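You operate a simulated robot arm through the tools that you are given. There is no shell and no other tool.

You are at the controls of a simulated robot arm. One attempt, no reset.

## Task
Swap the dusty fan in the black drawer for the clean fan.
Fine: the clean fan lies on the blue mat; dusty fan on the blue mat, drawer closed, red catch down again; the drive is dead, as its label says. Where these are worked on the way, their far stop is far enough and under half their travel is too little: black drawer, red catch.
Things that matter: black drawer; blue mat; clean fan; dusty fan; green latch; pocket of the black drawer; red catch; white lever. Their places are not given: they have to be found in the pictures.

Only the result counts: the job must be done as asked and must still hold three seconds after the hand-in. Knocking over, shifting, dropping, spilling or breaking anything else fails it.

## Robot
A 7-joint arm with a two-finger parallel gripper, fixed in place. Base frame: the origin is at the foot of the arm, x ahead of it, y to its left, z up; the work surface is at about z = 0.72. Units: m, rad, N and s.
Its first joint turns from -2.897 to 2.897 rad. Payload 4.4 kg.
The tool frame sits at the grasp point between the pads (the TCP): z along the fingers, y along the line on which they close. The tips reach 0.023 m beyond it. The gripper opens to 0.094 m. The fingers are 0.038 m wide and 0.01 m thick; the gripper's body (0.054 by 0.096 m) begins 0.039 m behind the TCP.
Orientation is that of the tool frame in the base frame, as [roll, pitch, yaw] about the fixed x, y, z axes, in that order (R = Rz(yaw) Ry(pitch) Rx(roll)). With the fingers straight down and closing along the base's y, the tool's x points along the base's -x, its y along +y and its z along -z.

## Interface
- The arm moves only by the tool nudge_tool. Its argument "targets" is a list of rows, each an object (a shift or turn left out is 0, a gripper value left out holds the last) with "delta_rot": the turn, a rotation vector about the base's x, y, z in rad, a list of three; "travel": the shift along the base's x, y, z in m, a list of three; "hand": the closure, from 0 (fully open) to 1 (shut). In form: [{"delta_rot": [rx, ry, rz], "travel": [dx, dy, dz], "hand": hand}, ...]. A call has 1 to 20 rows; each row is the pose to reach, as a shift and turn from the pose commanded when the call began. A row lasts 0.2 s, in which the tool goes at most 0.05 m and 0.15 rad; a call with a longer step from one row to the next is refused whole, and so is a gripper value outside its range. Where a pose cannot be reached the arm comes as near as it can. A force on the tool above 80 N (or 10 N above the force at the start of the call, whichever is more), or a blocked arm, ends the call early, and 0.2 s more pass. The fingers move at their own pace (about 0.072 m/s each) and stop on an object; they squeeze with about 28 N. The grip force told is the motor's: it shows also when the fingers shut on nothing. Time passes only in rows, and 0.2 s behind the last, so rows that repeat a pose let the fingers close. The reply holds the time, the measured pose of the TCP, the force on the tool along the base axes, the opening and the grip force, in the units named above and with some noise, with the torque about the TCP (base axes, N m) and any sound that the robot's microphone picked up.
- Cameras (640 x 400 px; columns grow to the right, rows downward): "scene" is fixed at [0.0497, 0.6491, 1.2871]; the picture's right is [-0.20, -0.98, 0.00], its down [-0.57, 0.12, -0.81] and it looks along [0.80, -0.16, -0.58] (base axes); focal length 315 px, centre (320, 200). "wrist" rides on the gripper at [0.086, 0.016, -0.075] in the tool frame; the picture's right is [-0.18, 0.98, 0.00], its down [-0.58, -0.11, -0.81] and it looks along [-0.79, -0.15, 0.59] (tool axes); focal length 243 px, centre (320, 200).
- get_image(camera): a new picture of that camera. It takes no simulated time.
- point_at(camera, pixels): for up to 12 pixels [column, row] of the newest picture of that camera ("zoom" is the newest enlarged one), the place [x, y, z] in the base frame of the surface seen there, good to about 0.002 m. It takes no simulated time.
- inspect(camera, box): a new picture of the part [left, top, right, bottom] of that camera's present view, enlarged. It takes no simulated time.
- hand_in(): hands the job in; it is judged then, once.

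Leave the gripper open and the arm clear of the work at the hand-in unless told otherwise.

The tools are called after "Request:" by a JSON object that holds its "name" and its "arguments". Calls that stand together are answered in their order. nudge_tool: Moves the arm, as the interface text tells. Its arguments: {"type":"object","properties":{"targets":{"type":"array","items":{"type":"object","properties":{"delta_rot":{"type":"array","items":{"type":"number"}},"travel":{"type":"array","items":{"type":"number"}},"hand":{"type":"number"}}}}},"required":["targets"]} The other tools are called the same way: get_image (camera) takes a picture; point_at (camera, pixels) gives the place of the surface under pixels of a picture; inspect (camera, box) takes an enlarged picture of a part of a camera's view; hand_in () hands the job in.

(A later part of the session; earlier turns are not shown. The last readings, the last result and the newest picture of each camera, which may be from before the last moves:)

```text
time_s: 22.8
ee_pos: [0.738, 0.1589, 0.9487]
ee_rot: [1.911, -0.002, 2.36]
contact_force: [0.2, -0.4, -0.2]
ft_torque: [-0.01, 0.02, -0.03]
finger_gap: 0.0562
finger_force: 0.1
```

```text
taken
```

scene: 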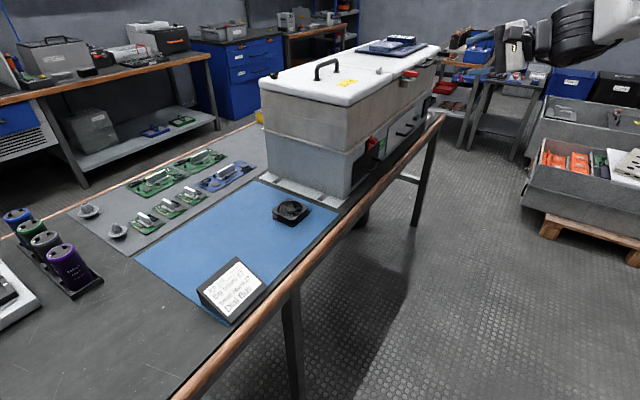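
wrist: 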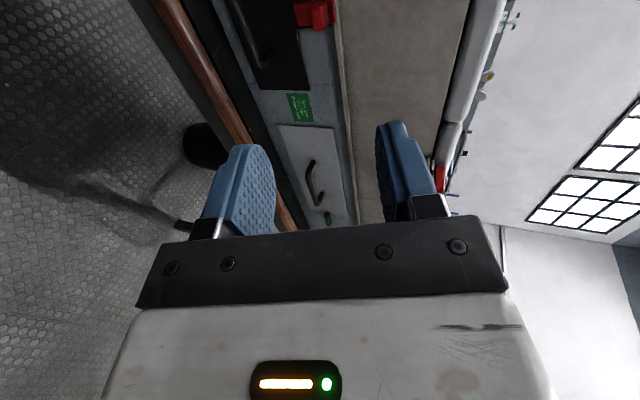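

Orientation is right. I'll go down to z≈0.79 and forward to s≈0.76, just short of the handle, and look.

Request:
{"name": "nudge_tool", "arguments": {"targets": [{"travel": [0.005, 0.005, -0.04]}, {"travel": [0.01, 0.01, -0.08]}, {"travel": [0.02, 0.02, -0.12]}, {"travel": [0.045, 0.047, -0.155]}, {"travel": [0.07, 0.072, -0.157]}, {"travel": [0.088, 0.09, -0.157], "hand": 0.55}, {"travel": [0.088, 0.09, -0.157], "hand": 0.55}]}}

Request:
{"name": "inspect", "arguments": {"camera": "scene", "box": [340, 110, 440, 180]}}

Request:
{"name": "get_image", "arguments": {"camera": "wrist"}}

```text
refused: row 4 steps farther than a row can; nothing moved
```

```text
5.71 times, centred on (390, 145) of scene
```

zoom: 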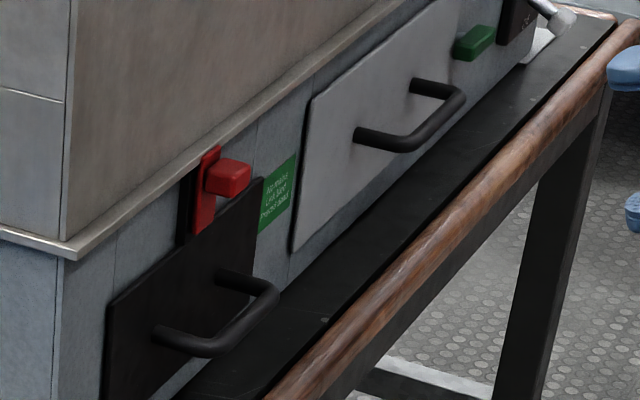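

```text
taken
```

wrist: 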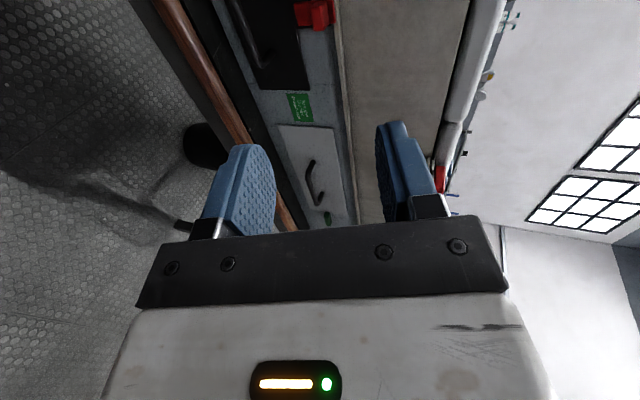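

One step was too long, so nothing moved; the catch still sits high. I'll resend with smaller steps.

Request:
{"name": "nudge_tool", "arguments": {"targets": [{"travel": [0.005, 0.005, -0.04]}, {"travel": [0.01, 0.01, -0.08]}, {"travel": [0.02, 0.02, -0.12]}, {"travel": [0.035, 0.036, -0.152]}, {"travel": [0.06, 0.061, -0.157]}, {"travel": [0.08, 0.082, -0.157], "hand": 0.55}, {"travel": [0.088, 0.09, -0.157], "hand": 0.55}]}}

Request:
{"name": "inspect", "arguments": {"camera": "scene", "box": [340, 110, 440, 180]}}

Request:
{"name": "get_image", "arguments": {"camera": "wrist"}}

```text
time_s: 24.4
ee_pos: [0.8239, 0.2499, 0.7893]
ee_rot: [1.914, -0.002, 2.358]
contact_force: [0.5, 0.4, 0.2]
ft_torque: [-0.05, 0.01, -0.02]
finger_gap: 0.0426
finger_force: 0.0
```

```text
5.71 times, centred on (390, 145) of scene
```

zoom: 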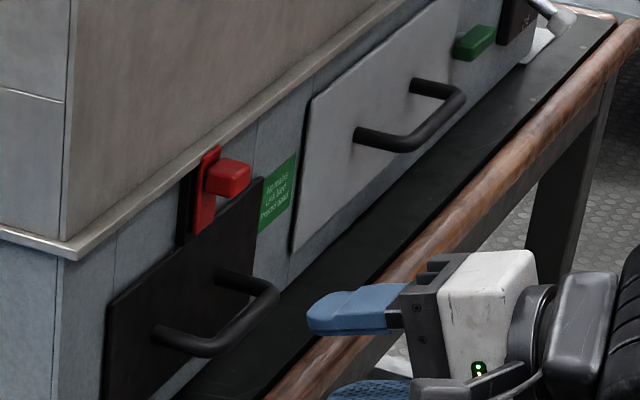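

```text
taken
```

wrist: 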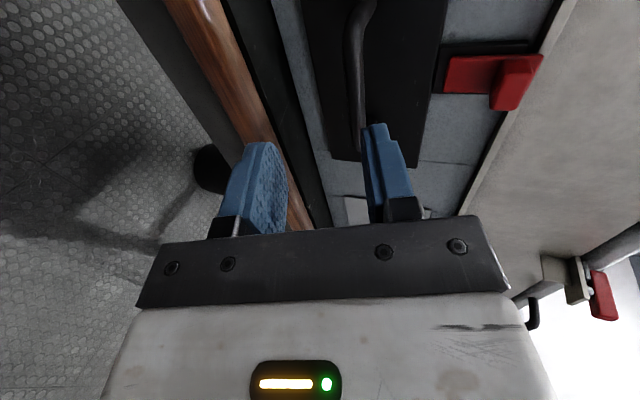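

TCP is at s≈0.759, z≈0.789. I'll measure the handle bar again in this closer wrist view (around (355,70)) before advancing.

Request:
{"name": "point_at", "arguments": {"camera": "wrist", "pixels": [[348, 50], [355, 50], [362, 50], [352, 90], [357, 90], [357, 120], [365, 8], [475, 75], [515, 70], [385, 130], [255, 150], [420, 110]]}}

```text
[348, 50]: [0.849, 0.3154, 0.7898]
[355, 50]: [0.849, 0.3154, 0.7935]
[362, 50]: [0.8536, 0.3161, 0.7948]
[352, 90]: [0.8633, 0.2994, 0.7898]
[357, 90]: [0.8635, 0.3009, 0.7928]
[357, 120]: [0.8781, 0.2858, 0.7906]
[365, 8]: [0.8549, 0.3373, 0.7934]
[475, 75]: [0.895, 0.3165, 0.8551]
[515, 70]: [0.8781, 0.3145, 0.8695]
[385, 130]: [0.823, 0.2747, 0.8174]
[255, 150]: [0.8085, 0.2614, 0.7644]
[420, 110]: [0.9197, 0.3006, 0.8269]
```

The bar's centre is near s≈0.827, z≈0.790. I'll advance 6.6 cm so the bar lies between the pads, then close.

Request:
{"name": "nudge_tool", "arguments": {"targets": [{"travel": [0.0165, 0.015, 0.0005], "hand": 0.55}, {"travel": [0.0325, 0.031, 0.001]}, {"travel": [0.048, 0.0455, 0.001]}, {"travel": [0.048, 0.0455, 0.001]}, {"travel": [0.048, 0.0455, 0.001], "hand": 1}, {"travel": [0.048, 0.0455, 0.001], "hand": 1}, {"travel": [0.048, 0.0455, 0.001], "hand": 1}]}}

Request:
{"name": "inspect", "arguments": {"camera": "scene", "box": [340, 110, 440, 180]}}

Request:
{"name": "get_image", "arguments": {"camera": "wrist"}}

```text
time_s: 26.0
ee_pos: [0.8726, 0.2947, 0.7903]
ee_rot: [1.913, -0.001, 2.358]
contact_force: [0.4, -0.5, -11.1]
ft_torque: [0.76, 0.77, -0.66]
finger_gap: 0.0106
finger_force: 44.8
```

```text
5.71 times, centred on (390, 145) of scene
```

zoom: 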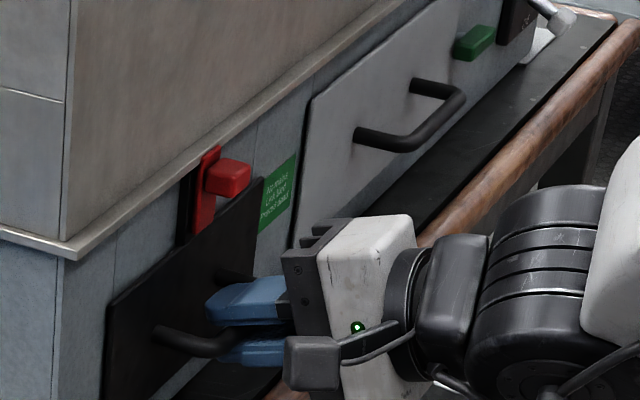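

```text
taken
```

wrist: 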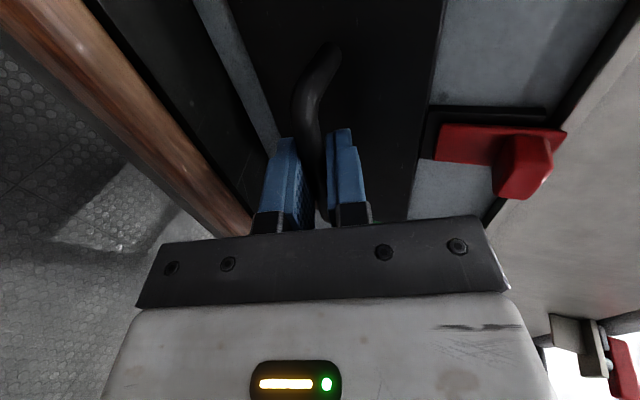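

The bar is held (gap 0.0106 m). I'll pull straight back 4 cm and check that the drawer follows.

Request:
{"name": "nudge_tool", "arguments": {"targets": [{"travel": [-0.007, -0.007, 0], "hand": 1}, {"travel": [-0.014, -0.014, 0]}, {"travel": [-0.021, -0.021, 0]}, {"travel": [-0.028, -0.028, 0]}]}}

Request:
{"name": "inspect", "arguments": {"camera": "scene", "box": [340, 110, 440, 180]}}

```text
time_s: 27.0
ee_pos: [0.8453, 0.2657, 0.7911]
ee_rot: [1.917, -0.004, 2.359]
contact_force: [-4.8, 6.7, -22.2]
ft_torque: [0.74, 0.83, -0.25]
finger_gap: 0.0105
finger_force: 45.2
```

```text
5.71 times, centred on (390, 145) of scene
```

zoom: 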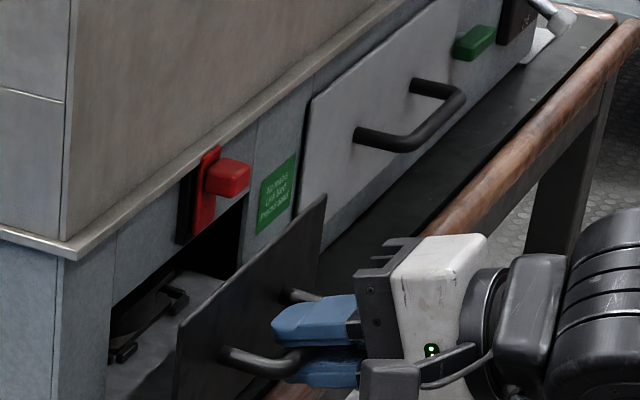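

The drawer is sliding out and the tray with the dusty fan is showing. I'll keep pulling, easing z down 1.5 mm to relieve the vertical load.

Request:
{"name": "nudge_tool", "arguments": {"targets": [{"travel": [-0.009, -0.009, -0.0015], "hand": 1}, {"travel": [-0.018, -0.018, -0.0015]}, {"travel": [-0.027, -0.027, -0.0015]}, {"travel": [-0.036, -0.036, -0.0015]}, {"travel": [-0.045, -0.045, -0.0015]}]}}

Request:
{"name": "inspect", "arguments": {"camera": "scene", "box": [340, 110, 440, 180]}}

```text
time_s: 28.2
ee_pos: [0.8004, 0.2206, 0.7902]
ee_rot: [1.911, -0.003, 2.36]
contact_force: [-14.9, 17.3, -5.1]
ft_torque: [0.97, 0.98, -0.43]
finger_gap: 0.0109
finger_force: 45.5
```

```text
5.71 times, centred on (390, 145) of scene
```

zoom: 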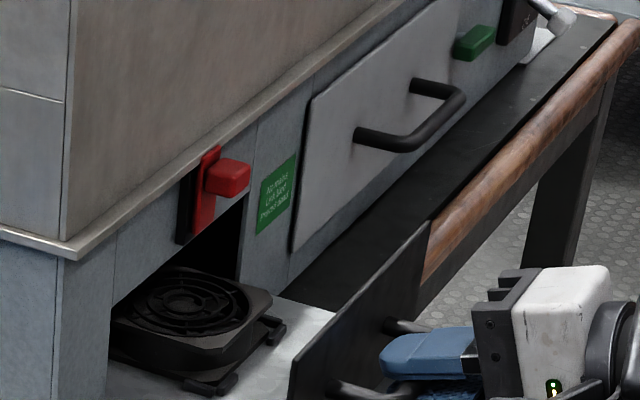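

The dusty fan is coming into view. I'll pull further with a small sideways correction to relieve the side load.

Request:
{"name": "nudge_tool", "arguments": {"targets": [{"travel": [-0.008, -0.006, 0], "hand": 1}, {"travel": [-0.015, -0.013, 0]}, {"travel": [-0.022, -0.02, 0]}, {"travel": [-0.029, -0.027, 0]}, {"travel": [-0.036, -0.034, 0]}]}}

Request:
{"name": "inspect", "arguments": {"camera": "scene", "box": [340, 110, 440, 190]}}

```text
time_s: 29.4
ee_pos: [0.7651, 0.1872, 0.7904]
ee_rot: [1.91, -0.001, 2.358]
contact_force: [26.3, -24.9, -12.5]
ft_torque: [0.75, 0.76, -0.73]
finger_gap: 0.0109
finger_force: 45.2
```

```text
5.00 times, centred on (390, 150) of scene
```

zoom: 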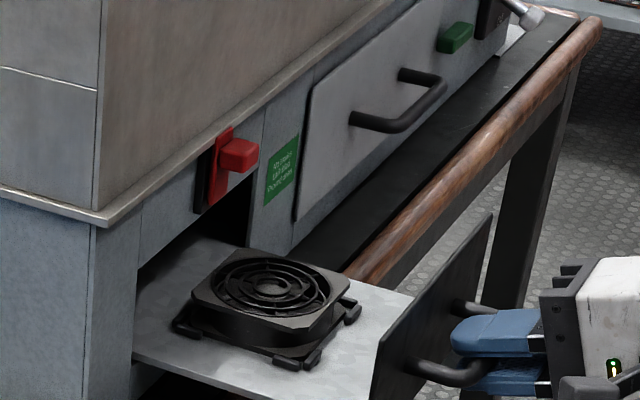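

The drawer is out about 15 cm and the dusty fan is fully exposed. I'll continue gently to find the far stop.

Request:
{"name": "nudge_tool", "arguments": {"targets": [{"travel": [-0.006, -0.007, 0], "hand": 1}, {"travel": [-0.012, -0.013, 0]}, {"travel": [-0.018, -0.019, 0]}, {"travel": [-0.024, -0.025, 0]}, {"travel": [-0.03, -0.031, 0]}]}}

Request:
{"name": "inspect", "arguments": {"camera": "scene", "box": [340, 110, 460, 200]}}

```text
time_s: 30.6
ee_pos: [0.7327, 0.1569, 0.7894]
ee_rot: [1.911, 0.0, 2.361]
contact_force: [17.3, -14.5, 8.6]
ft_torque: [1.3, 1.13, -0.03]
finger_gap: 0.0107
finger_force: 45.3
```

```text
4.44 times, centred on (400, 155) of scene
```

zoom: 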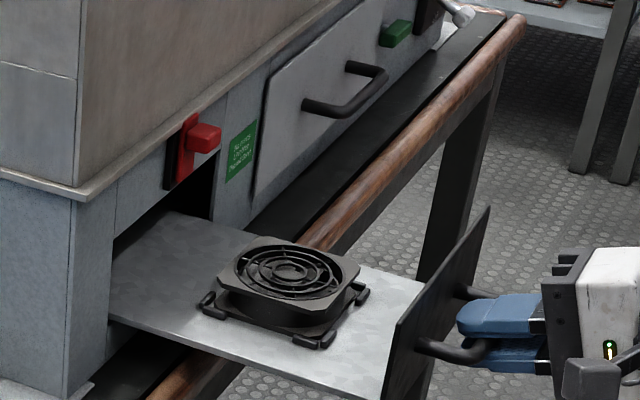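

The drawer is out about 20 cm with no stop yet. I'll measure the dusty fan, the pocket corners and the drawer front here.

Request:
{"name": "point_at", "arguments": {"camera": "zoom", "pixels": [[222, 278], [262, 240], [358, 272], [310, 308], [290, 270], [205, 305], [318, 340], [362, 295], [300, 325], [395, 330], [150, 270], [200, 225]]}}

Request:
{"name": "inspect", "arguments": {"camera": "scene", "box": [380, 155, 430, 190]}}

```text
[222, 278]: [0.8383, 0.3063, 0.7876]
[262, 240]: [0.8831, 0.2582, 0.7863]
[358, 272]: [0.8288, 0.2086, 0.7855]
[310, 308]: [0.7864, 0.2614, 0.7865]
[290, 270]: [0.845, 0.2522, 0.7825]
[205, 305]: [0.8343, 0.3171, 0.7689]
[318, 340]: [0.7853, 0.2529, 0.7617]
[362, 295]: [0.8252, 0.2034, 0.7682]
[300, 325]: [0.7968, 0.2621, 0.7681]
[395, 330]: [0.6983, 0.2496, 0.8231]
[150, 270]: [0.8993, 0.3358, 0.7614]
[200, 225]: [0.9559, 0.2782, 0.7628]
```

```text
11.43 times, centred on (405, 172) of scene
```

zoom: 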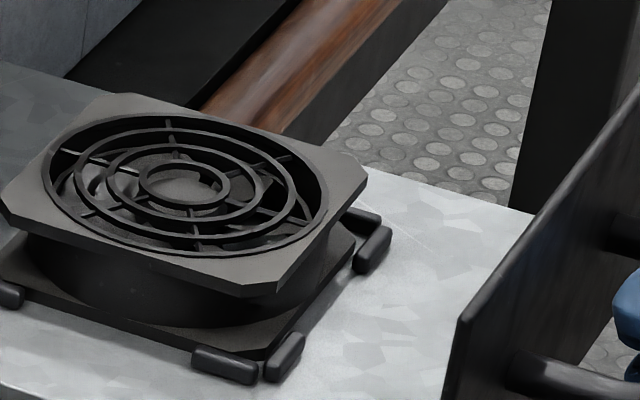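

The dusty fan is centred at about s=0.773, t=0.407, top z≈0.7865, on a tray (z≈0.7615) between four small corner brackets (top z≈0.769). For more room I'll pull a bit further to look for the far stop.

Request:
{"name": "nudge_tool", "arguments": {"targets": [{"travel": [-0.005, -0.005, 0], "hand": 1}, {"travel": [-0.01, -0.01, 0]}, {"travel": [-0.015, -0.015, 0]}, {"travel": [-0.02, -0.02, 0]}, {"travel": [-0.025, -0.025, 0]}]}}

Request:
{"name": "inspect", "arguments": {"camera": "scene", "box": [340, 110, 460, 200]}}

```text
time_s: 31.6
ee_pos: [0.7179, 0.141, 0.7975]
ee_rot: [1.902, 0.001, 2.361]
contact_force: [5.1, 14.0, 2.5]
ft_torque: [1.26, 0.96, -0.35]
finger_gap: 0.0109
finger_force: 45.0
stopped in row 4: the force on the tool passed its limit at 95 N (the readings are from after the stop); the commanded pose is now the measured one
```

```text
4.44 times, centred on (400, 155) of scene
```

zoom: 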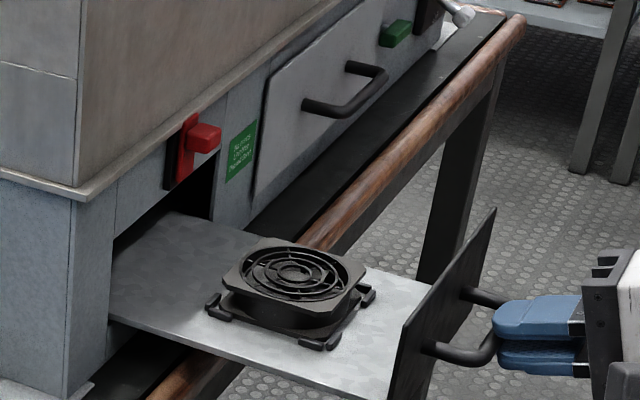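

The force limit tripped at the far stop, so the drawer is fully out (about 20 cm) and still stands there. I'll open the fingers and back off along the tool axis.

Request:
{"name": "nudge_tool", "arguments": {"targets": [{"travel": [0, 0, 0], "hand": 0.5}, {"travel": [0, 0, 0], "hand": 0.5}, {"travel": [-0.015, -0.015, 0.005], "hand": 0.5}, {"travel": [-0.035, -0.035, 0.015]}, {"travel": [-0.06, -0.06, 0.03]}, {"travel": [-0.085, -0.085, 0.05]}]}}

Request:
{"name": "inspect", "arguments": {"camera": "scene", "box": [340, 110, 460, 200]}}

Request:
{"name": "get_image", "arguments": {"camera": "scene"}}

```text
time_s: 33.0
ee_pos: [0.6322, 0.0554, 0.8467]
ee_rot: [1.902, 0.005, 2.363]
contact_force: [1.0, 0.1, -0.5]
ft_torque: [0.03, 0.04, 0.02]
finger_gap: 0.047
finger_force: 0.0
```

```text
4.44 times, centred on (400, 155) of scene
```

zoom: 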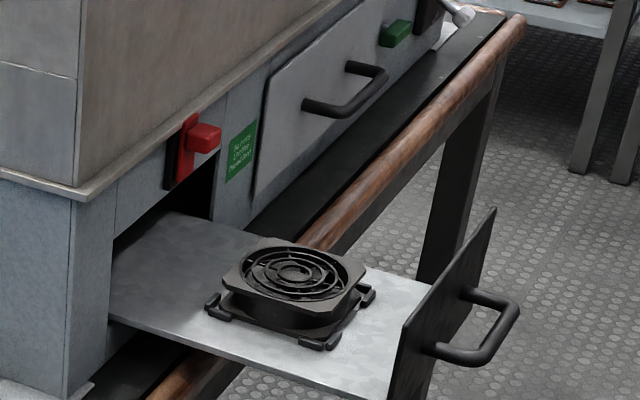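

```text
taken
```

scene: 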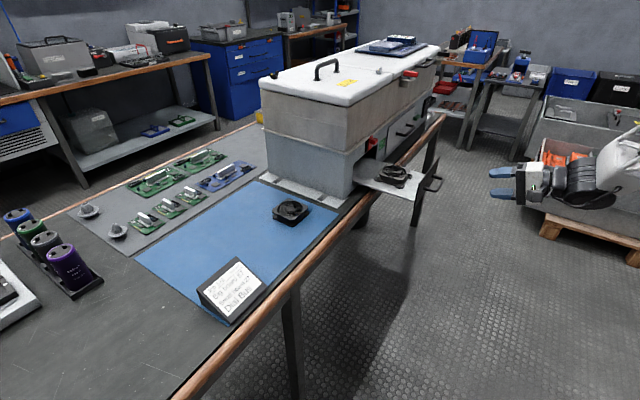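

The drawer stays fully out and the handle is free. I'll raise the arm and turn the tool to point straight down (closing line along the wall-normal direction).

Request:
{"name": "nudge_tool", "arguments": {"targets": [{"travel": [0, 0, 0.045], "hand": 0}, {"travel": [0, 0, 0.09]}, {"travel": [0, 0, 0.135]}, {"travel": [0, 0, 0.17], "delta_rot": [-0.0967, 0.0967, 0]}, {"travel": [0, 0, 0.17], "delta_rot": [-0.1934, 0.1934, 0]}, {"travel": [0, 0, 0.17], "delta_rot": [-0.29, 0.29, 0]}, {"travel": [0, 0, 0.17], "delta_rot": [-0.3868, 0.3868, 0]}, {"travel": [0, 0, 0.17], "delta_rot": [-0.4835, 0.4835, 0]}, {"travel": [0, 0, 0.17], "delta_rot": [-0.58, 0.58, 0]}, {"travel": [0, 0, 0.17], "delta_rot": [-0.677, 0.677, 0]}, {"travel": [0, 0, 0.17], "delta_rot": [-0.7736, 0.7736, 0]}, {"travel": [0, 0, 0.17], "delta_rot": [-0.8763, 0.8763, 0]}]}}

Request:
{"name": "get_image", "arguments": {"camera": "wrist"}}

```text
time_s: 35.6
ee_pos: [0.6336, 0.0539, 1.017]
ee_rot: [-3.138, -0.002, 2.36]
contact_force: [0.0, -0.9, -0.2]
ft_torque: [0.03, 0.04, 0.0]
finger_gap: 0.0942
finger_force: 0.1
```

```text
taken
```

wrist: 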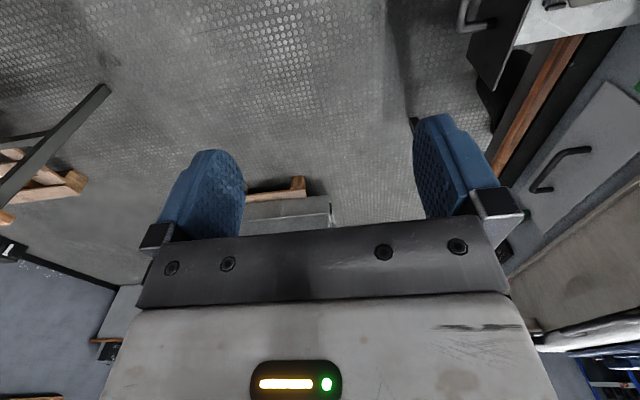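

The tool points down. I'll move over the dusty fan at about z=0.93 and take a wrist view to refine its centre.

Request:
{"name": "nudge_tool", "arguments": {"targets": [{"travel": [0.0325, 0.0332, -0.012]}, {"travel": [0.065, 0.0663, -0.025]}, {"travel": [0.0975, 0.0995, -0.04]}, {"travel": [0.13, 0.1327, -0.055]}, {"travel": [0.1625, 0.1658, -0.07]}, {"travel": [0.195, 0.199, -0.087]}, {"travel": [0.195, 0.199, -0.087]}]}}

Request:
{"name": "get_image", "arguments": {"camera": "wrist"}}

Request:
{"name": "inspect", "arguments": {"camera": "scene", "box": [340, 90, 460, 200]}}

```text
time_s: 37.2
ee_pos: [0.8284, 0.2544, 0.9284]
ee_rot: [3.141, -0.004, 2.362]
contact_force: [0.3, 0.2, 0.1]
ft_torque: [-0.02, -0.02, 0.0]
finger_gap: 0.0939
finger_force: 0.0
```

```text
taken
```

wrist: 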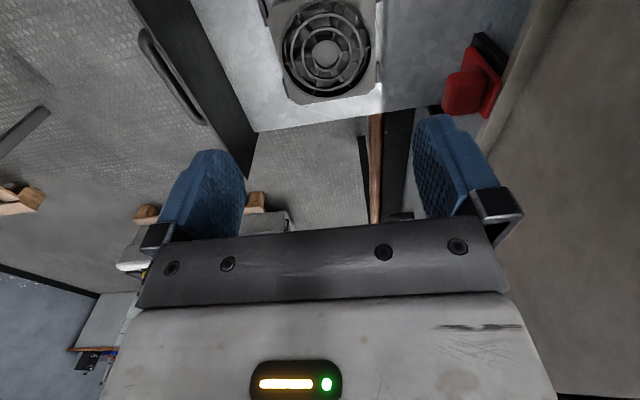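

```text
3.64 times, centred on (400, 145) of scene
```

zoom: 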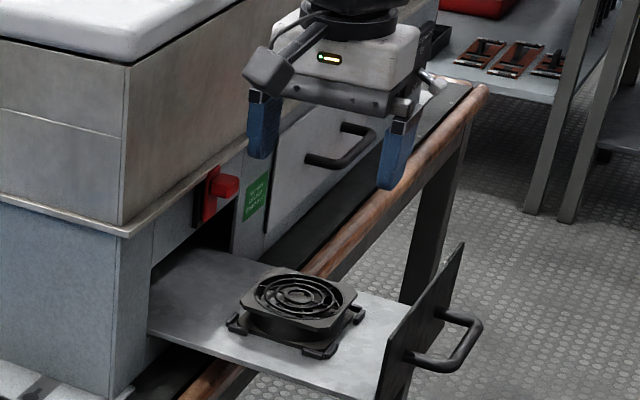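

The wrist camera sees the dusty fan from above at (325,50). I'll zoom in to measure its edges and the brackets.

Request:
{"name": "inspect", "arguments": {"camera": "wrist", "box": [240, 0, 410, 120]}}

```text
3.33 times, centred on (325, 60) of wrist
```

zoom: 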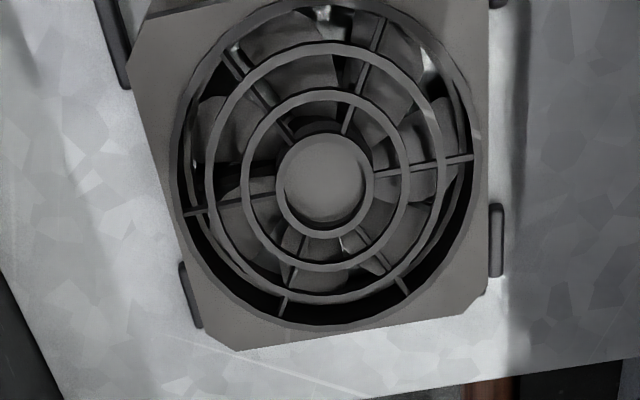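

I see the fan's top plate, with the left edge facing the drawer front and the right edge facing the machine. I'll take several points just inside each edge, and bracket points.

Request:
{"name": "point_at", "arguments": {"camera": "zoom", "pixels": [[142, 100], [190, 285], [486, 60], [483, 270], [250, 344], [440, 315], [325, 180], [112, 40], [190, 300], [496, 220], [496, 270], [220, 330]]}}

Request:
{"name": "point_at", "arguments": {"camera": "zoom", "pixels": [[160, 170], [150, 133], [175, 230], [487, 120], [486, 170], [485, 220], [300, 335], [350, 328], [400, 321], [500, 240], [186, 280], [280, 15]]}}

```text
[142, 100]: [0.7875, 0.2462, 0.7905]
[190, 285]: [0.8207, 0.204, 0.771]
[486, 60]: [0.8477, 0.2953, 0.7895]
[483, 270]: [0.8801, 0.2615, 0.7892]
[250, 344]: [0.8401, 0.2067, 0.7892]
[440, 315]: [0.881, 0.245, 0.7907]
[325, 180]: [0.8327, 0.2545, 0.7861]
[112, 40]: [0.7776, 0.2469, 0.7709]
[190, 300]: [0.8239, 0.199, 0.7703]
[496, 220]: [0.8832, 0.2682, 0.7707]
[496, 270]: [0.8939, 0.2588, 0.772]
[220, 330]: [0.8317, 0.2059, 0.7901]
```

```text
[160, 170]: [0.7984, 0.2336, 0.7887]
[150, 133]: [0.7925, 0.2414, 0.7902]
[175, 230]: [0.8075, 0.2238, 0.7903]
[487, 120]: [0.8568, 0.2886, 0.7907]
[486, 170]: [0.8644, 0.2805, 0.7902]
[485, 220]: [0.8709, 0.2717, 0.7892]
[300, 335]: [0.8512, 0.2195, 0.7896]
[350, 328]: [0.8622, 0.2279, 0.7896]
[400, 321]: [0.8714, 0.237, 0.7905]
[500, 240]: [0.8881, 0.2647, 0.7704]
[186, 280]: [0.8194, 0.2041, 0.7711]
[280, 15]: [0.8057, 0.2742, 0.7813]
```

The fan is about 80 mm wide, centred at s≈0.769, t≈0.4087, and the fingers fit between the bracket arms. I'll centre over it and descend to z≈0.83, tips still above the fan, to verify.

Request:
{"name": "nudge_tool", "arguments": {"targets": [{"travel": [0.0023, 0.0003, -0.033], "hand": 0}, {"travel": [0.0046, 0.0006, -0.066]}, {"travel": [0.0046, 0.0006, -0.098]}, {"travel": [0.0046, 0.0006, -0.098]}]}}

Request:
{"name": "get_image", "arguments": {"camera": "wrist"}}

Request:
{"name": "inspect", "arguments": {"camera": "scene", "box": [350, 110, 450, 190]}}

```text
time_s: 38.2
ee_pos: [0.8334, 0.2542, 0.832]
ee_rot: [3.14, -0.004, 2.362]
contact_force: [0.0, -0.4, 0.3]
ft_torque: [0.01, 0.0, -0.02]
finger_gap: 0.0941
finger_force: 0.0
```

```text
taken
```

wrist: 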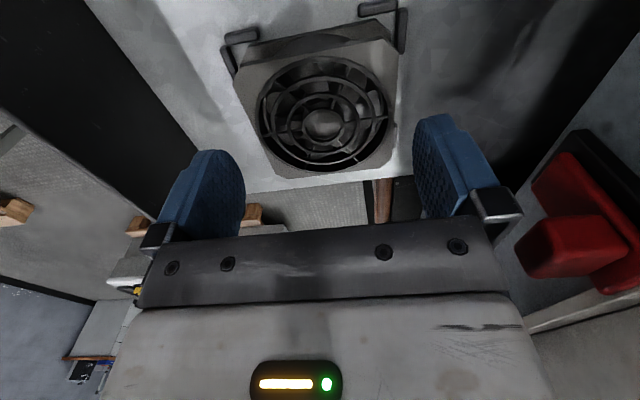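

```text
5.00 times, centred on (400, 150) of scene
```

zoom: 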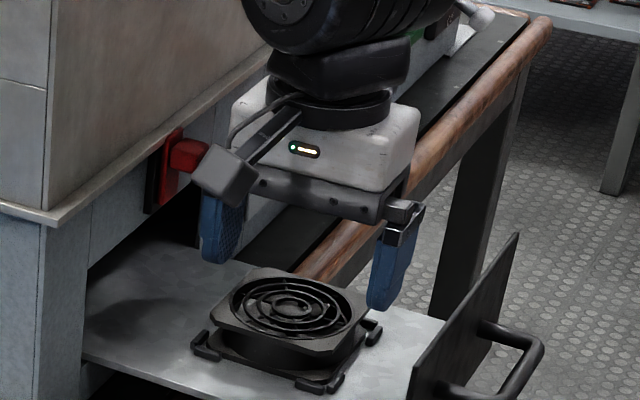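

The fan lies between the fingers. I'll verify the edge positions from this nearer view before lowering.

Request:
{"name": "point_at", "arguments": {"camera": "wrist", "pixels": [[245, 95], [258, 135], [268, 165], [395, 70], [394, 110], [390, 155], [300, 178], [350, 171], [325, 123], [225, 70], [403, 30], [240, 36]]}}

Request:
{"name": "point_at", "arguments": {"camera": "wrist", "pixels": [[270, 48], [300, 35], [340, 27], [376, 20], [240, 60], [390, 45], [377, 8], [255, 30], [230, 65], [398, 20], [215, 160], [430, 130]]}}

```text
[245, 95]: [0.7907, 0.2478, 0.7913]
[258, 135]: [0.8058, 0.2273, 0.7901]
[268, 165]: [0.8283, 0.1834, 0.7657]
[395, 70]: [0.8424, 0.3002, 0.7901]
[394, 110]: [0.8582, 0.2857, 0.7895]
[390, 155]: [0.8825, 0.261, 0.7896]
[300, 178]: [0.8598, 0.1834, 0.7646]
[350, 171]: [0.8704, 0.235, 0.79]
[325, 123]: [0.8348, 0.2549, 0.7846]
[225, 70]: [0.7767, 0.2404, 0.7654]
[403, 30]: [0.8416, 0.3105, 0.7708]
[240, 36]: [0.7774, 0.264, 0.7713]
```

```text
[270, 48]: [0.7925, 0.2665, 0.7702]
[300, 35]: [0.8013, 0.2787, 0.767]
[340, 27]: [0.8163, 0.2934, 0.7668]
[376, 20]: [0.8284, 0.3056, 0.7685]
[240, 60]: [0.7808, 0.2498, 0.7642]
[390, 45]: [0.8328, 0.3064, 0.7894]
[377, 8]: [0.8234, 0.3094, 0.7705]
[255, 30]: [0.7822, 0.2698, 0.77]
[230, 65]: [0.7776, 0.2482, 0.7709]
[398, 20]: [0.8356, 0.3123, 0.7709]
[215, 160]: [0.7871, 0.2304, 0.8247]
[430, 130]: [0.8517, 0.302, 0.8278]
```

Edges agree: fan centre s≈0.7695, t≈0.409, matching the TCP. I'll lower to z≈0.797 (tips about 3 mm above bracket height) and close.

Request:
{"name": "nudge_tool", "arguments": {"targets": [{"travel": [0.0004, 0.0002, -0.018], "hand": 0}, {"travel": [0.0004, 0.0002, -0.035]}, {"travel": [0.0004, 0.0002, -0.035]}, {"travel": [0.0004, 0.0002, -0.035], "hand": 1}, {"travel": [0.0004, 0.0002, -0.035], "hand": 1}, {"travel": [0.0004, 0.0002, -0.035], "hand": 1}]}}

Request:
{"name": "get_image", "arguments": {"camera": "wrist"}}

Request:
{"name": "inspect", "arguments": {"camera": "scene", "box": [350, 110, 450, 190]}}

```text
time_s: 39.6
ee_pos: [0.8335, 0.2547, 0.7953]
ee_rot: [-3.139, -0.004, 2.362]
contact_force: [-0.2, 0.3, -0.4]
ft_torque: [0.0, 0.04, 0.02]
finger_gap: 0.079
finger_force: 27.5
```

```text
taken
```

wrist: 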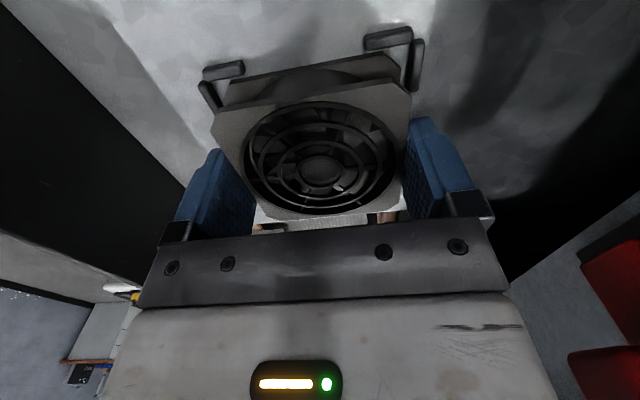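

```text
5.00 times, centred on (400, 150) of scene
```

zoom: 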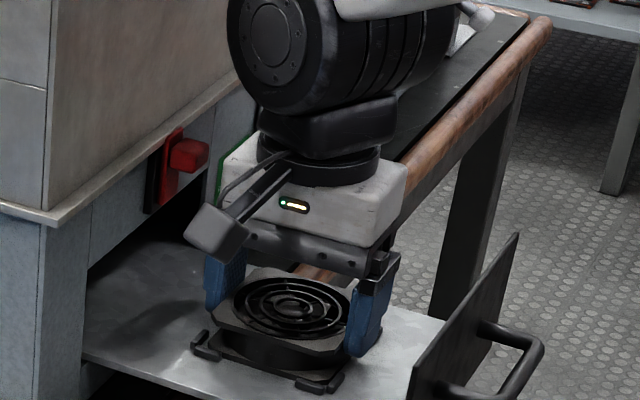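

The fan is held (gap 0.079 m, 27.5 N). I'll hold a moment, then lift straight up slowly and check.

Request:
{"name": "nudge_tool", "arguments": {"targets": [{"travel": [0, 0, 0], "hand": 1}, {"travel": [0, 0, 0.01]}, {"travel": [0, 0, 0.025]}, {"travel": [0, 0, 0.045]}, {"travel": [0, 0, 0.065]}]}}

Request:
{"name": "inspect", "arguments": {"camera": "scene", "box": [350, 90, 450, 190]}}

Request:
{"name": "get_image", "arguments": {"camera": "wrist"}}

```text
time_s: 40.8
ee_pos: [0.8339, 0.254, 0.8607]
ee_rot: [-3.14, -0.005, 2.362]
contact_force: [-0.4, -0.5, -1.1]
ft_torque: [-0.01, 0.0, 0.03]
finger_gap: 0.0794
finger_force: 27.4
```

```text
4.00 times, centred on (400, 140) of scene
```

zoom: 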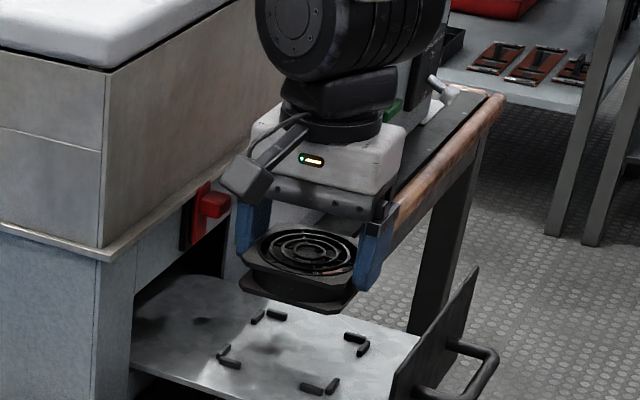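

```text
taken
```

wrist: 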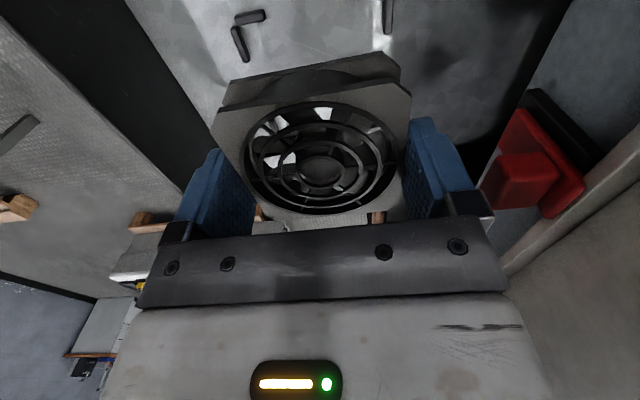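

The dusty fan is up and the empty pocket with its four brackets is visible. I'll raise to z≈0.95 and carry it sideways past the machine's end towards the mat, staying at s≈0.77.

Request:
{"name": "nudge_tool", "arguments": {"targets": [{"travel": [0, 0, 0.045], "hand": 1}, {"travel": [0, 0, 0.09]}, {"travel": [-0.0304, 0.0304, 0.09]}, {"travel": [-0.0608, 0.0608, 0.09]}, {"travel": [-0.0912, 0.0912, 0.09]}, {"travel": [-0.1216, 0.1216, 0.09]}, {"travel": [-0.152, 0.152, 0.09]}, {"travel": [-0.1824, 0.1824, 0.09]}, {"travel": [-0.2128, 0.2128, 0.09]}, {"travel": [-0.2432, 0.2432, 0.09]}, {"travel": [-0.2736, 0.2736, 0.09]}, {"travel": [-0.304, 0.304, 0.09]}]}}

Request:
{"name": "get_image", "arguments": {"camera": "scene"}}

Request:
{"name": "get_image", "arguments": {"camera": "wrist"}}

```text
time_s: 43.4
ee_pos: [0.5282, 0.5579, 0.9511]
ee_rot: [3.14, -0.004, 2.359]
contact_force: [0.0, -0.3, -0.5]
ft_torque: [0.01, 0.0, -0.03]
finger_gap: 0.0793
finger_force: 28.5
```

```text
taken
```

scene: 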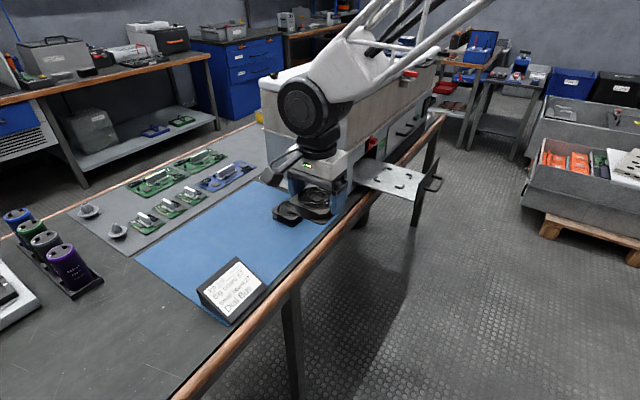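

```text
taken
```

wrist: 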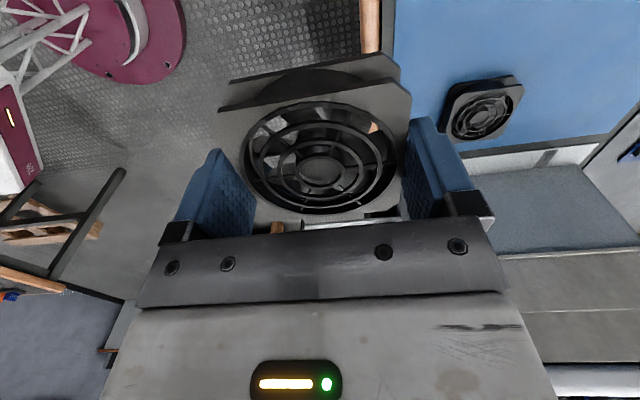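

The fan is now in front of the mat at t≈−0.02. I'll check the mat's near edge and the free area with some scene points.

Request:
{"name": "point_at", "arguments": {"camera": "scene", "pixels": [[260, 265], [270, 265], [278, 265], [284, 265], [288, 265], [250, 250], [230, 235], [240, 225], [262, 235], [210, 285], [240, 262], [270, 250]]}}

```text
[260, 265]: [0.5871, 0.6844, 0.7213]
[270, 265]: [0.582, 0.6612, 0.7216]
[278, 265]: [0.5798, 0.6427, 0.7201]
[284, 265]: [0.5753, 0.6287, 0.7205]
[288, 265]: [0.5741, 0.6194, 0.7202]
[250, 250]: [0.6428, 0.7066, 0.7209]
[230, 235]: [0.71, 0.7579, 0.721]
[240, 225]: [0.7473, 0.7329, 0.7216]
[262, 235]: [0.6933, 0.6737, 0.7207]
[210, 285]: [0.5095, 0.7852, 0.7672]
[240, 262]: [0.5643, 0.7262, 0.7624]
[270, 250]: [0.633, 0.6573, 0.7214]
```

The card occupies about t −0.22 to −0.10, and the clean fan starts at t≈0.08, so t≈−0.005, s≈0.93 on the mat is free. I'll move there at height, then descend to z≈0.80.

Request:
{"name": "nudge_tool", "arguments": {"targets": [{"travel": [0.0252, 0.0206, 0], "hand": 1}, {"travel": [0.0504, 0.0413, 0]}, {"travel": [0.0755, 0.0619, 0]}, {"travel": [0.1007, 0.0826, 0]}, {"travel": [0.1259, 0.1032, 0]}, {"travel": [0.1259, 0.1032, -0.04]}, {"travel": [0.1259, 0.1032, -0.08]}, {"travel": [0.1259, 0.1032, -0.12]}, {"travel": [0.1259, 0.1032, -0.15]}, {"travel": [0.1259, 0.1032, -0.15]}]}}

Request:
{"name": "get_image", "arguments": {"camera": "scene"}}

Request:
{"name": "get_image", "arguments": {"camera": "wrist"}}

```text
time_s: 45.6
ee_pos: [0.6546, 0.6609, 0.8015]
ee_rot: [3.142, -0.003, 2.36]
contact_force: [0.0, -0.5, -1.4]
ft_torque: [-0.02, 0.02, -0.02]
finger_gap: 0.0793
finger_force: 28.2
```

```text
taken
```

scene: 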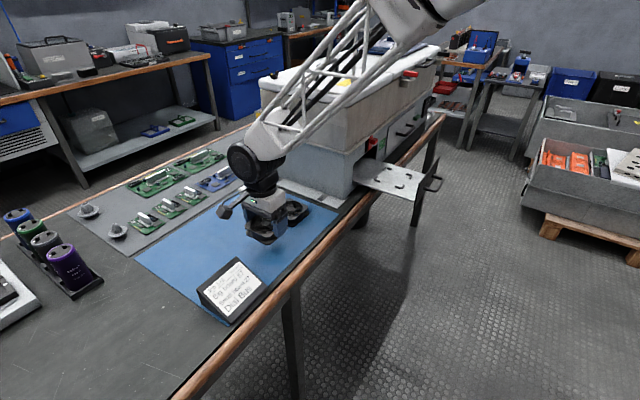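

```text
taken
```

wrist: 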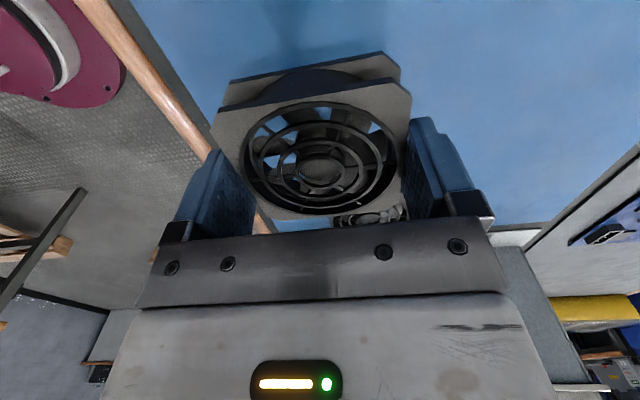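

All clear. I'll lower gently to just above the mat (z≈0.757).

Request:
{"name": "nudge_tool", "arguments": {"targets": [{"travel": [0, 0, -0.02], "hand": 1}, {"travel": [0, 0, -0.035]}, {"travel": [0, 0, -0.042]}, {"travel": [0, 0, -0.0445]}, {"travel": [0, 0, -0.0445]}]}}

Request:
{"name": "inspect", "arguments": {"camera": "scene", "box": [210, 170, 330, 260]}}

```text
time_s: 46.8
ee_pos: [0.6558, 0.6622, 0.7569]
ee_rot: [-3.141, -0.004, 2.361]
contact_force: [1.1, -0.2, -0.9]
ft_torque: [-0.01, 0.04, 0.02]
finger_gap: 0.0795
finger_force: 27.9
```

```text
4.44 times, centred on (270, 215) of scene
```

zoom: 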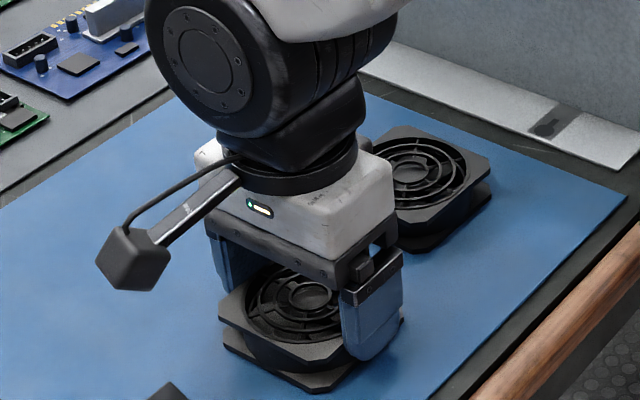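

The fan is just above the mat and not yet in contact. I'll lower in 1 mm steps until the force shows contact.

Request:
{"name": "nudge_tool", "arguments": {"targets": [{"travel": [0, 0, -0.001], "hand": 1}, {"travel": [0, 0, -0.002]}, {"travel": [0, 0, -0.003]}]}}

```text
time_s: 47.6
ee_pos: [0.6555, 0.6618, 0.7559]
ee_rot: [-3.14, -0.005, 2.361]
contact_force: [-3.7, -8.2, 11.2]
ft_torque: [-0.18, 0.17, -0.01]
finger_gap: 0.0796
finger_force: 28.3
```

Contact at z≈0.756 (11 N up), so the dusty fan sits on the mat. I'll open fully and rise straight up.

Request:
{"name": "nudge_tool", "arguments": {"targets": [{"travel": [0, 0, 0.001], "hand": 0}, {"travel": [0, 0, 0.001], "hand": 0}, {"travel": [0, 0, 0.001], "hand": 0}, {"travel": [0, 0, 0.02]}, {"travel": [0, 0, 0.05]}, {"travel": [0, 0, 0.09]}, {"travel": [0, 0, 0.13]}]}}

Request:
{"name": "inspect", "arguments": {"camera": "scene", "box": [210, 170, 330, 260]}}

Request:
{"name": "get_image", "arguments": {"camera": "wrist"}}

```text
time_s: 49.2
ee_pos: [0.6551, 0.6612, 0.8832]
ee_rot: [-3.14, -0.002, 2.362]
contact_force: [-0.6, 0.8, -0.7]
ft_torque: [0.02, 0.0, 0.03]
finger_gap: 0.0937
finger_force: 0.1
```

```text
4.44 times, centred on (270, 215) of scene
```

zoom: 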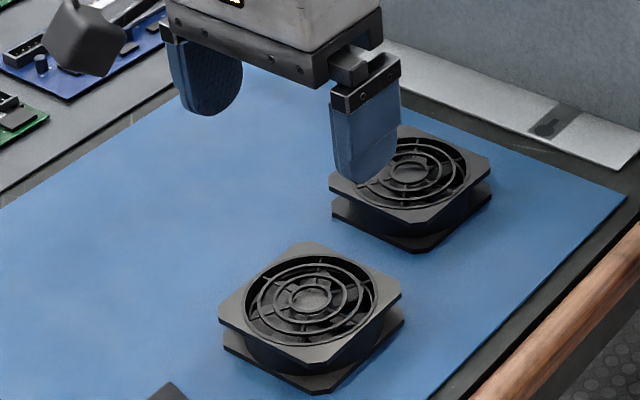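

```text
taken
```

wrist: 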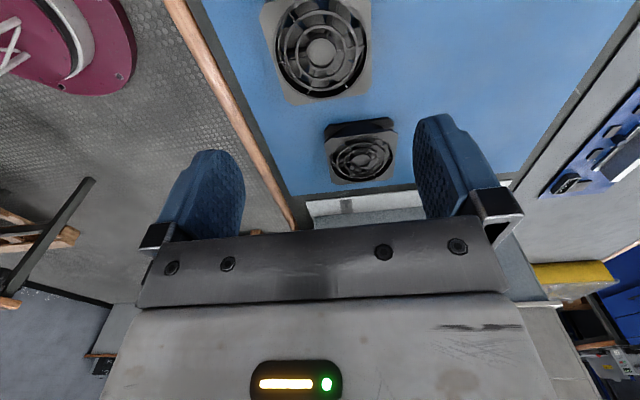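

The dusty fan lies flat on the mat. I'll move over the clean fan at z≈0.88 and measure it with the wrist camera.

Request:
{"name": "nudge_tool", "arguments": {"targets": [{"travel": [0.0262, -0.018, 0], "hand": 0}, {"travel": [0.0525, -0.0361, 0]}, {"travel": [0.0788, -0.0541, 0]}, {"travel": [0.105, -0.0722, 0]}, {"travel": [0.105, -0.0722, 0]}]}}

Request:
{"name": "get_image", "arguments": {"camera": "wrist"}}

Request:
{"name": "inspect", "arguments": {"camera": "wrist", "box": [230, 0, 410, 120]}}

```text
time_s: 50.4
ee_pos: [0.7607, 0.5888, 0.8839]
ee_rot: [3.14, -0.003, 2.362]
contact_force: [0.0, -0.5, 0.7]
ft_torque: [0.0, 0.0, -0.01]
finger_gap: 0.094
finger_force: 0.0
```

```text
taken
```

wrist: 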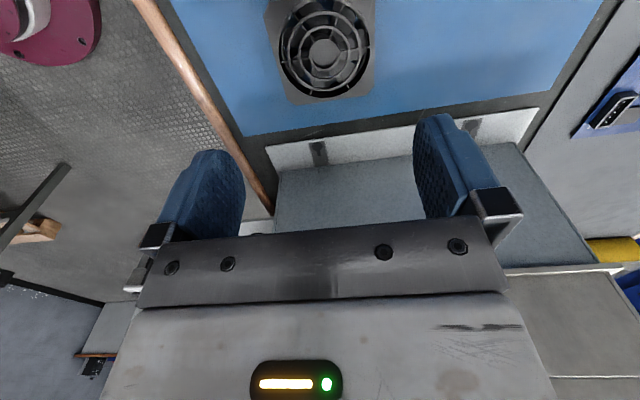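

```text
3.33 times, centred on (320, 60) of wrist
```

zoom: 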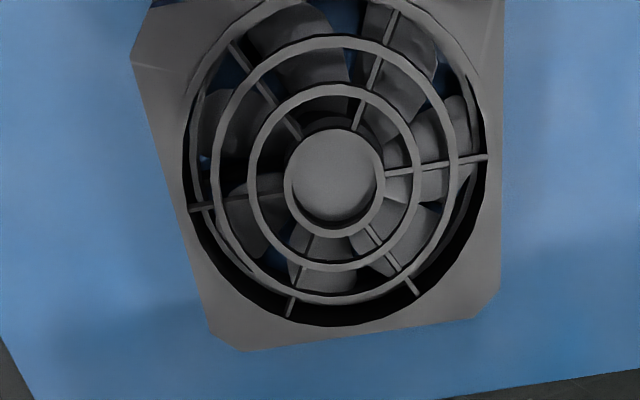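

A clear view of the clean fan, in the same relative pose as the dusty one had. I'll measure edges and hub.

Request:
{"name": "point_at", "arguments": {"camera": "zoom", "pixels": [[142, 95], [155, 140], [170, 195], [185, 250], [499, 60], [498, 120], [497, 180], [496, 240], [280, 340], [340, 334], [400, 327], [335, 178]]}}

Request:
{"name": "point_at", "arguments": {"camera": "wrist", "pixels": [[325, 52], [270, 25], [278, 60], [286, 95], [374, 30], [372, 60], [371, 85], [300, 102], [330, 98], [360, 94], [240, 60], [400, 60]]}}

```text
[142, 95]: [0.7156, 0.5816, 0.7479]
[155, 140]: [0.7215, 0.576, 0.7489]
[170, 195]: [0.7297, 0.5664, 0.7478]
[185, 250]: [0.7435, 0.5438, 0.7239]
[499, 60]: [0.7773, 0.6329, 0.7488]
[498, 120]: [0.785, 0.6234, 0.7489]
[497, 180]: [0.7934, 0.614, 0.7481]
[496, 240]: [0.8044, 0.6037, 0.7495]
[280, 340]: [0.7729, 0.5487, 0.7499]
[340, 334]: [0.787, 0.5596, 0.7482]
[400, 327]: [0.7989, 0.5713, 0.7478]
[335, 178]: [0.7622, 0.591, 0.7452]
```

```text
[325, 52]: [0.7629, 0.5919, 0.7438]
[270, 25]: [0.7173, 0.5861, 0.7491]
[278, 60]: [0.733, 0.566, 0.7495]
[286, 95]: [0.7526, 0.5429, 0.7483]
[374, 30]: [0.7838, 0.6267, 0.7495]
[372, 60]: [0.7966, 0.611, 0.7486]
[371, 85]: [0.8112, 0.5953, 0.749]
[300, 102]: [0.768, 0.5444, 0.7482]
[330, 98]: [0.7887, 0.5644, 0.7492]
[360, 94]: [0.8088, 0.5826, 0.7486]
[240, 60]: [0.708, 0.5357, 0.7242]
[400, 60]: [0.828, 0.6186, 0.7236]
```

The clean fan's centre comes out at about s=0.9565, t=0.1205. I'll centre on it, lower to z≈0.79 and check before going around it.

Request:
{"name": "nudge_tool", "arguments": {"targets": [{"travel": [0.0008, 0.0024, -0.03], "hand": 0}, {"travel": [0.0008, 0.0024, -0.06]}, {"travel": [0.0008, 0.0024, -0.094]}, {"travel": [0.0008, 0.0024, -0.094]}]}}

Request:
{"name": "get_image", "arguments": {"camera": "wrist"}}

Request:
{"name": "inspect", "arguments": {"camera": "scene", "box": [230, 160, 350, 250]}}

```text
time_s: 51.4
ee_pos: [0.7615, 0.5918, 0.7893]
ee_rot: [-3.139, -0.004, 2.362]
contact_force: [0.2, 0.4, -0.5]
ft_torque: [0.03, 0.0, -0.01]
finger_gap: 0.0939
finger_force: 0.0
```

```text
taken
```

wrist: 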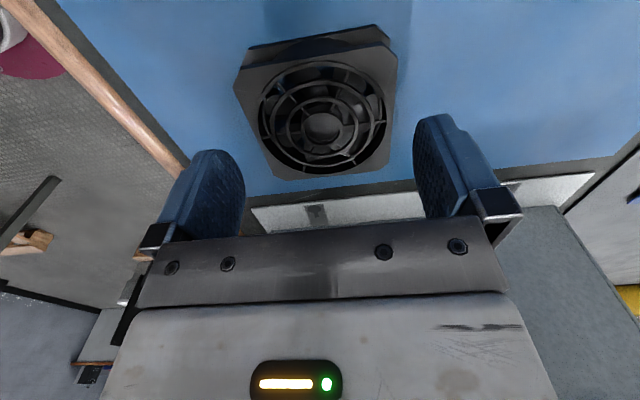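

```text
4.44 times, centred on (290, 205) of scene
```

zoom: 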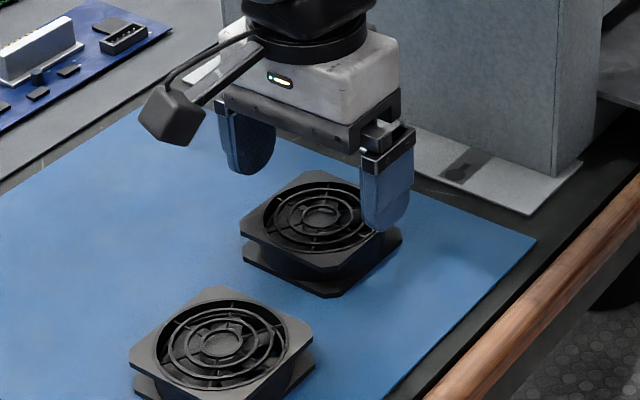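

The fan is centred between the fingers just as the dusty one was (hub at (322,127)). I'll lower to z≈0.756 and close.

Request:
{"name": "nudge_tool", "arguments": {"targets": [{"travel": [0, 0, -0.017], "hand": 0}, {"travel": [0, 0, -0.033]}, {"travel": [0, 0, -0.033]}, {"travel": [0, 0, -0.033], "hand": 1}, {"travel": [0, 0, -0.033], "hand": 1}, {"travel": [0, 0, -0.033], "hand": 1}, {"travel": [0, 0, -0.033], "hand": 1}]}}

Request:
{"name": "get_image", "arguments": {"camera": "wrist"}}

```text
time_s: 53.0
ee_pos: [0.762, 0.5916, 0.7568]
ee_rot: [-3.141, -0.003, 2.361]
contact_force: [1.0, 0.7, 1.3]
ft_torque: [-0.02, 0.04, -0.03]
finger_gap: 0.0794
finger_force: 27.8
```

```text
taken
```

wrist: 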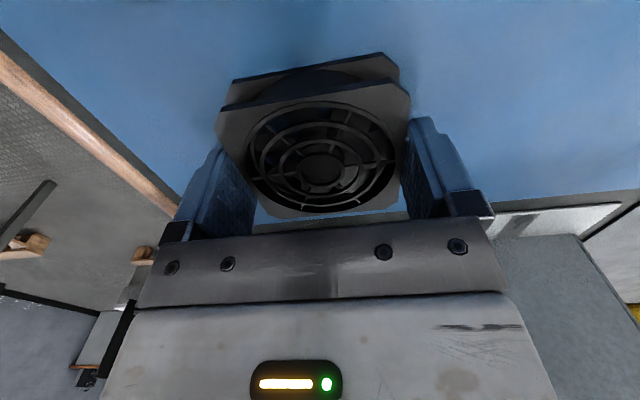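

The clean fan is held (gap 0.0794 m). I'll lift straight up to z≈0.95 and check.

Request:
{"name": "nudge_tool", "arguments": {"targets": [{"travel": [0, 0, 0.01], "hand": 1}, {"travel": [0, 0, 0.03]}, {"travel": [0, 0, 0.07]}, {"travel": [0, 0, 0.115]}, {"travel": [0, 0, 0.16]}, {"travel": [0, 0, 0.195]}]}}

Request:
{"name": "get_image", "arguments": {"camera": "wrist"}}

Request:
{"name": "get_image", "arguments": {"camera": "scene"}}

```text
time_s: 54.4
ee_pos: [0.7589, 0.5917, 0.9519]
ee_rot: [-3.137, -0.004, 2.36]
contact_force: [0.0, -0.7, -2.2]
ft_torque: [0.02, -0.02, 0.03]
finger_gap: 0.0794
finger_force: 28.1
```

```text
taken
```

wrist: 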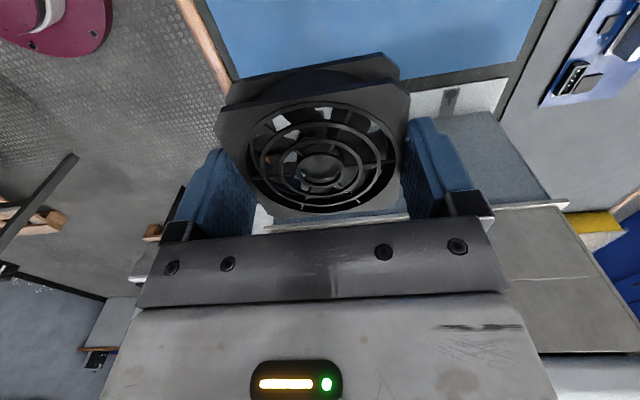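

```text
taken
```

scene: 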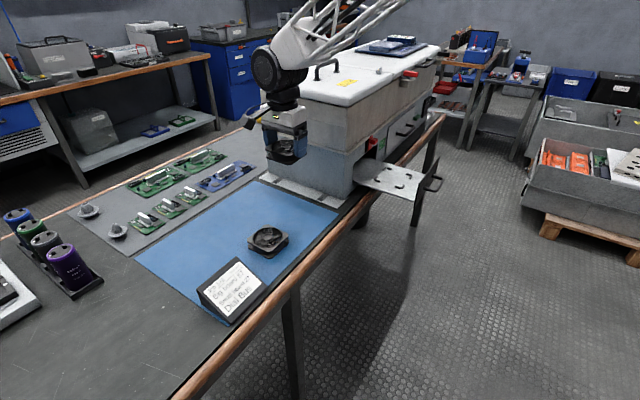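

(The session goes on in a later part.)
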